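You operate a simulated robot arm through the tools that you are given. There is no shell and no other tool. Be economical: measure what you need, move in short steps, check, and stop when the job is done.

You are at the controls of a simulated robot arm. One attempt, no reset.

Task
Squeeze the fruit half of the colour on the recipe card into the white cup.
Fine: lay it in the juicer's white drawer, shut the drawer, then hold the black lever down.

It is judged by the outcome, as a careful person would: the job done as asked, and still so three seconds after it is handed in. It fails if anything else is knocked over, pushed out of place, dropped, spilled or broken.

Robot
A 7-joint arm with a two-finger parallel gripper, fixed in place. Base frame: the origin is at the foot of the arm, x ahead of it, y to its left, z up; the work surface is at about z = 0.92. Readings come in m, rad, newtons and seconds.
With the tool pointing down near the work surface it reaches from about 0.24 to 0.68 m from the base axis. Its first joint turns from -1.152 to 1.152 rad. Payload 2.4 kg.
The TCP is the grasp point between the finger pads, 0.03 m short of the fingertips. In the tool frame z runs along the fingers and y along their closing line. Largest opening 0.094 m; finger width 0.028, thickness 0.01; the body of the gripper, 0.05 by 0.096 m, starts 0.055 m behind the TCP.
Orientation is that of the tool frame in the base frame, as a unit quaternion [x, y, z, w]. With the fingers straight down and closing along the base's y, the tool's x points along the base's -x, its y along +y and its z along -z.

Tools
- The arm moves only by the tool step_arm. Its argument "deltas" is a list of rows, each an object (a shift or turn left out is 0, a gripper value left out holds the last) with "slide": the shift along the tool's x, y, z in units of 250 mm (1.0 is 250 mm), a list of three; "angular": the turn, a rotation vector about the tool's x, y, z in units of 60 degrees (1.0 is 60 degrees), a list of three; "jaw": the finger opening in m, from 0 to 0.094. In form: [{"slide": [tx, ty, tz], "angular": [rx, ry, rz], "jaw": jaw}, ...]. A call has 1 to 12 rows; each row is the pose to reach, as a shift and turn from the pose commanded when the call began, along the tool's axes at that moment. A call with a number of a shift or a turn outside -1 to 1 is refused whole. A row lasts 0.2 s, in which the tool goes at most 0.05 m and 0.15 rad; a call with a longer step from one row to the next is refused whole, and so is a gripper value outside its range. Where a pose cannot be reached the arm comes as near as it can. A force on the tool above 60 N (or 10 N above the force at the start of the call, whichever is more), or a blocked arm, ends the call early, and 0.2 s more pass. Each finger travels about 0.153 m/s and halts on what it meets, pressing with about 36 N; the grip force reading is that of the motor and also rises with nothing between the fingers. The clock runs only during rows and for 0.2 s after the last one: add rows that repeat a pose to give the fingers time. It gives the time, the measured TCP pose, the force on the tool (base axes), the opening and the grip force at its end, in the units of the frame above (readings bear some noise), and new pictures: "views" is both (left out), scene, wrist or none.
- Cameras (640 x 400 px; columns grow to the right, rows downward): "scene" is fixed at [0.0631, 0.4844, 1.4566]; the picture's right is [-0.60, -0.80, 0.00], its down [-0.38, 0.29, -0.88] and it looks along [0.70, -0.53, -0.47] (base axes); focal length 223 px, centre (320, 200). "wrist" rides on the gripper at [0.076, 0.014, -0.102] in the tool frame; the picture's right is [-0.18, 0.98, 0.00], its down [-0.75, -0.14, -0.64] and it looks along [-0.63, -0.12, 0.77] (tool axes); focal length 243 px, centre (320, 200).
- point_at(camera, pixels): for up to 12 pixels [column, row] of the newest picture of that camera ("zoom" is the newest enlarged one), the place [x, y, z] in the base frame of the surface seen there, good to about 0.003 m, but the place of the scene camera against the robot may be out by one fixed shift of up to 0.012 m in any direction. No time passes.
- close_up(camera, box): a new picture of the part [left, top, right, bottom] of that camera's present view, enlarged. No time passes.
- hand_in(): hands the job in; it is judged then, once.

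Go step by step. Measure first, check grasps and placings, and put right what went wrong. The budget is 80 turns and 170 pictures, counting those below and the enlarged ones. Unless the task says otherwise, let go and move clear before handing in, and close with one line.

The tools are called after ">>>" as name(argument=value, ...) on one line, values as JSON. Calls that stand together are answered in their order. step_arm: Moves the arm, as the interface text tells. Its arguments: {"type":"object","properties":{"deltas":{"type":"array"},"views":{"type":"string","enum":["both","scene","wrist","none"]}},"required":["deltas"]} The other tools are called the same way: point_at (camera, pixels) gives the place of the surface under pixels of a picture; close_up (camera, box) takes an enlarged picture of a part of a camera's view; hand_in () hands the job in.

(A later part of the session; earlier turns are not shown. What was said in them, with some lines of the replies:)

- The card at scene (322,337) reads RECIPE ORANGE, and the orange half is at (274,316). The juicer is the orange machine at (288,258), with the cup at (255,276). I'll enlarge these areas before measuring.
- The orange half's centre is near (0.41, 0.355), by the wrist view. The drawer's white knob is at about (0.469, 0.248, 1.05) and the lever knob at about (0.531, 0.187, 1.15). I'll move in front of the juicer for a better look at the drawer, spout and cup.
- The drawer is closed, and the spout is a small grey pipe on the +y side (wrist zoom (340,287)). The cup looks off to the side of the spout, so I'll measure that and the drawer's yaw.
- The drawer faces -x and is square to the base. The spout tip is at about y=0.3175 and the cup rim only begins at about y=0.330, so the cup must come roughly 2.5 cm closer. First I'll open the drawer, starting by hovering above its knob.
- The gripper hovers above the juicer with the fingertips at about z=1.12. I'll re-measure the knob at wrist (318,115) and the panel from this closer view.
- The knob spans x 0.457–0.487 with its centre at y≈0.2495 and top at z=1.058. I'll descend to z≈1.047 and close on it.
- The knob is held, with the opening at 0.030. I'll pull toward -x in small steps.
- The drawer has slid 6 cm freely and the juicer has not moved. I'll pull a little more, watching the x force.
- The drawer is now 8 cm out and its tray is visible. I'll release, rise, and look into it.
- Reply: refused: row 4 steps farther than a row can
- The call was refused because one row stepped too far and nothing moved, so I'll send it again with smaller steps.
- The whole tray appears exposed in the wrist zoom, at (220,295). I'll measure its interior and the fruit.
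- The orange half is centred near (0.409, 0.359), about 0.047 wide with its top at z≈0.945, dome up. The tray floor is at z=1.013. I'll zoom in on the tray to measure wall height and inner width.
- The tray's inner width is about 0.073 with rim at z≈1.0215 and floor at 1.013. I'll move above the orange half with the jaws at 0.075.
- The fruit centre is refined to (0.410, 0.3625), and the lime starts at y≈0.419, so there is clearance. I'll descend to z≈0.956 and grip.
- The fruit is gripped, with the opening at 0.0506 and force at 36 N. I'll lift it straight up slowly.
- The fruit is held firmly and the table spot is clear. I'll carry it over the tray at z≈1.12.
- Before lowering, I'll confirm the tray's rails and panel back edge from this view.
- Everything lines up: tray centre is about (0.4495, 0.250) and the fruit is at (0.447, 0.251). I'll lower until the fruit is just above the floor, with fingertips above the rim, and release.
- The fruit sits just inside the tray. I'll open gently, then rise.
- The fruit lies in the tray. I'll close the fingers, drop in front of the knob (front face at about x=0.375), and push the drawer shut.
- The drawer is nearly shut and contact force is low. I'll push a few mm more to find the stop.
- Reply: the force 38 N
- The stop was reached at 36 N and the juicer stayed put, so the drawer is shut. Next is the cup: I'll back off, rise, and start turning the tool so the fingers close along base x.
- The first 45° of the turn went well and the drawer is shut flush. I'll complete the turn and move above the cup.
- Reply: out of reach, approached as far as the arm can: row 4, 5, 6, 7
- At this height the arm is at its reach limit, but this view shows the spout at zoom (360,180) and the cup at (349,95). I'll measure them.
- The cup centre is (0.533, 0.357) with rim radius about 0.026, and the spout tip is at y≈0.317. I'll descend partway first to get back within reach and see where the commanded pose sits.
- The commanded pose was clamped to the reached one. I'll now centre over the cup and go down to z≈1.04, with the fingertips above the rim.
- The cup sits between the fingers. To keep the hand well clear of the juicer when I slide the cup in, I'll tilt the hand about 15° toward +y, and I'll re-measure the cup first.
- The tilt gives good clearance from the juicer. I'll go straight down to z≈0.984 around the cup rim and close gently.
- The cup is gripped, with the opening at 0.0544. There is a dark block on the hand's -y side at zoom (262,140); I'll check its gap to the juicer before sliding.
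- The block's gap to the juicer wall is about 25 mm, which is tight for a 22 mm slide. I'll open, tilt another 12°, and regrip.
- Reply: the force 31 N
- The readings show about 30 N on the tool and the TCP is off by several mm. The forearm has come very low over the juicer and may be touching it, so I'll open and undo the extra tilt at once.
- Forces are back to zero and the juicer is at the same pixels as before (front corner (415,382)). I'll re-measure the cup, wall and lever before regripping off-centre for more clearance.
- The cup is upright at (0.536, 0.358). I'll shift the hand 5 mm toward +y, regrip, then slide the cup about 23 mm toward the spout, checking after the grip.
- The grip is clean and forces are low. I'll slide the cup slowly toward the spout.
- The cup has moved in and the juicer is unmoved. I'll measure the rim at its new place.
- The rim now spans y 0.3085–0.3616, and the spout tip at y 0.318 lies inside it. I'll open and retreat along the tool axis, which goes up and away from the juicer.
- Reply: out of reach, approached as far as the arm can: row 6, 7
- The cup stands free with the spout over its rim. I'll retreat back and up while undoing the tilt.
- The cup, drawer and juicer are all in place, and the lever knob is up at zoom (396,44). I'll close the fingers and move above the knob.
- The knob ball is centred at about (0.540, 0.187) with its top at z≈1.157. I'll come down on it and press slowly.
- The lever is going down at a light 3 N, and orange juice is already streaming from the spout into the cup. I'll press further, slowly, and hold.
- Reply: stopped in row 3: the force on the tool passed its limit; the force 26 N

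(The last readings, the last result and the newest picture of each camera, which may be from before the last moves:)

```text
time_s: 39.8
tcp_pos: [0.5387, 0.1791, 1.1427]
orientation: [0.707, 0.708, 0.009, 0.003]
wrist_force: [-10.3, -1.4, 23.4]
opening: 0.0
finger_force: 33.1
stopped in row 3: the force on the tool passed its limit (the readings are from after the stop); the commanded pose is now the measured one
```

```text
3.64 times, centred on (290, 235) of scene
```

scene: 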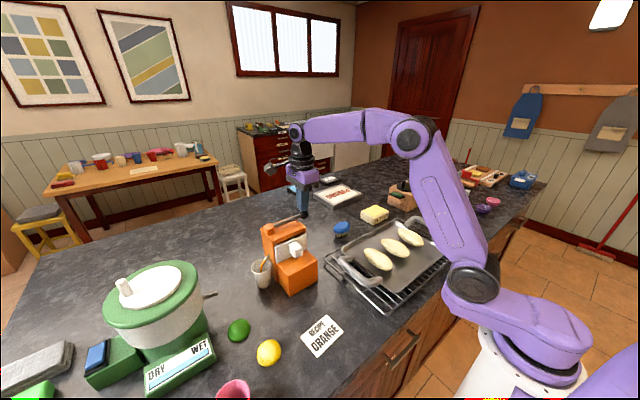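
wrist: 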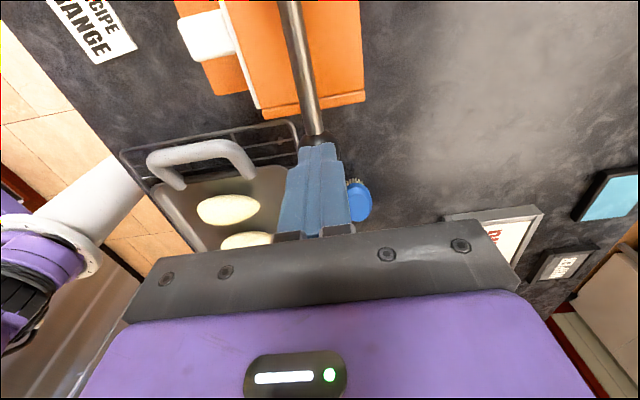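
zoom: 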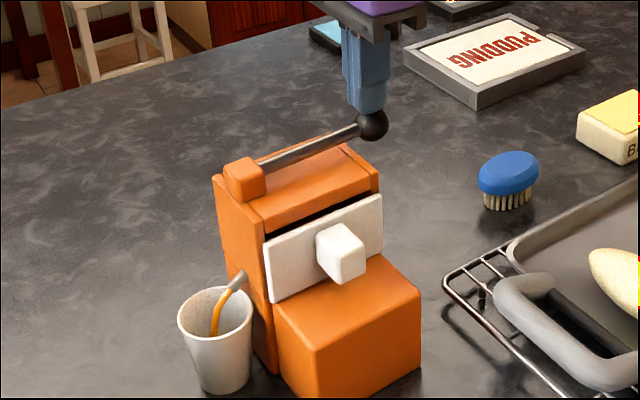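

The lever reached its stop near z=1.143 and the juice keeps flowing into the cup. I'll hold this pose.

>>> step_arm(deltas=[{"slide": [0, 0, 0]}, {"slide": [0, 0, 0]}, {"slide": [0, 0, 0]}, {"slide": [0, 0, 0]}, {"slide": [0, 0, 0]}, {"slide": [0, 0, 0]}, {"slide": [0, 0, 0]}, {"slide": [0, 0, 0]}, {"slide": [0, 0, 0]}, {"slide": [0, 0, 0]}], views="scene")

>>> close_up(camera="scene", box=[240, 220, 300, 300])

```text
time_s: 42.0
tcp_pos: [0.539, 0.1788, 1.1422]
orientation: [0.707, 0.707, 0.01, 0.005]
wrist_force: [-10.2, -1.4, 35.5]
opening: 0.0001
finger_force: 33.0
```

scene: 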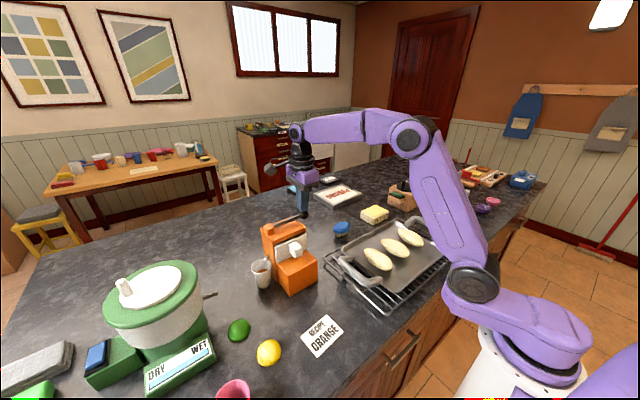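

```text
5.00 times, centred on (270, 260) of scene
```

zoom: 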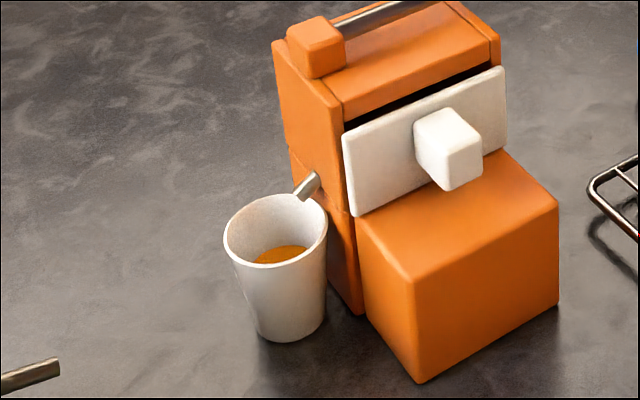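

The stream has stopped and juice stands in the cup at zoom (280,255), with no spill. I'll hold about a second more, then lift off and move clear.

>>> step_arm(deltas=[{"slide": [0, 0, 0]}, {"slide": [0, 0, 0]}, {"slide": [0, 0, 0]}, {"slide": [0, 0, 0]}, {"slide": [0, 0, -0.05]}, {"slide": [0, 0, -0.12]}, {"slide": [0, 0, -0.22]}, {"slide": [0, 0, -0.36]}, {"slide": [0, -0.15, -0.46]}, {"slide": [0, -0.33, -0.5]}, {"slide": [0, -0.5, -0.5]}, {"slide": [0, -0.5, -0.5]}])

>>> close_up(camera="scene", box=[230, 190, 330, 300])

```text
time_s: 44.6
tcp_pos: [0.4139, 0.1793, 1.2637]
orientation: [0.706, 0.708, 0.007, 0.003]
wrist_force: [0.0, -0.7, 0.0]
opening: 0.0
finger_force: 33.4
```

scene: 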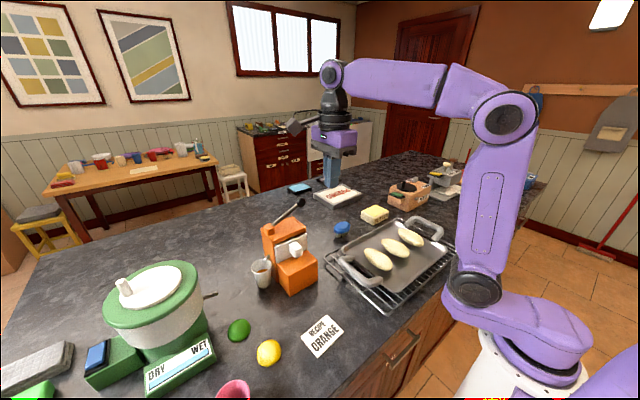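
wrist: 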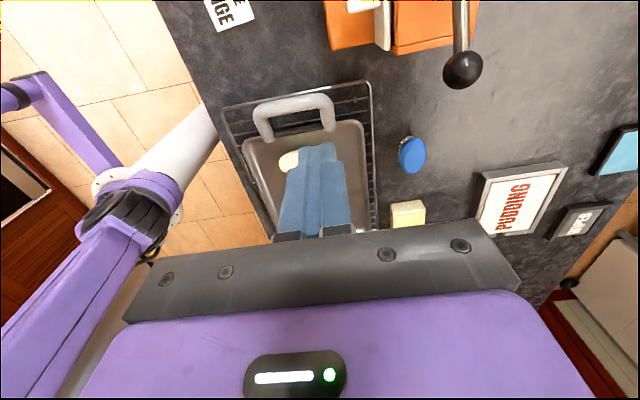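

```text
3.64 times, centred on (280, 245) of scene
```

zoom: 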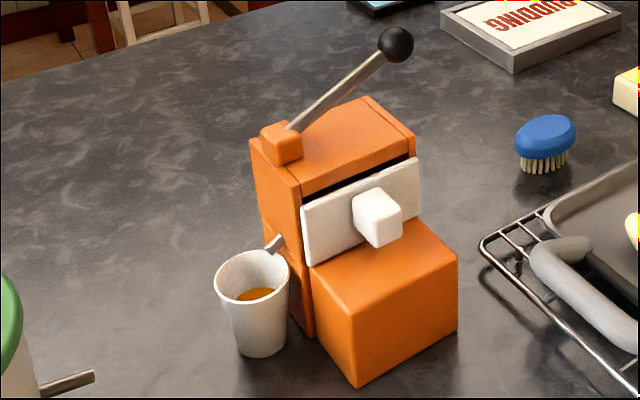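

The lever has sprung back up, the orange juice is in the upright cup at zoom (255,293), and the drawer is shut. Nothing else has moved and the arm is clear, so I'm handing in.

>>> hand_in()

```text
The job is handed in.
```

I squeezed the orange half in the juicer and its juice is in the white cup, which I moved about 2 cm to sit under the spout; no spills, nothing else disturbed, and the arm is clear.
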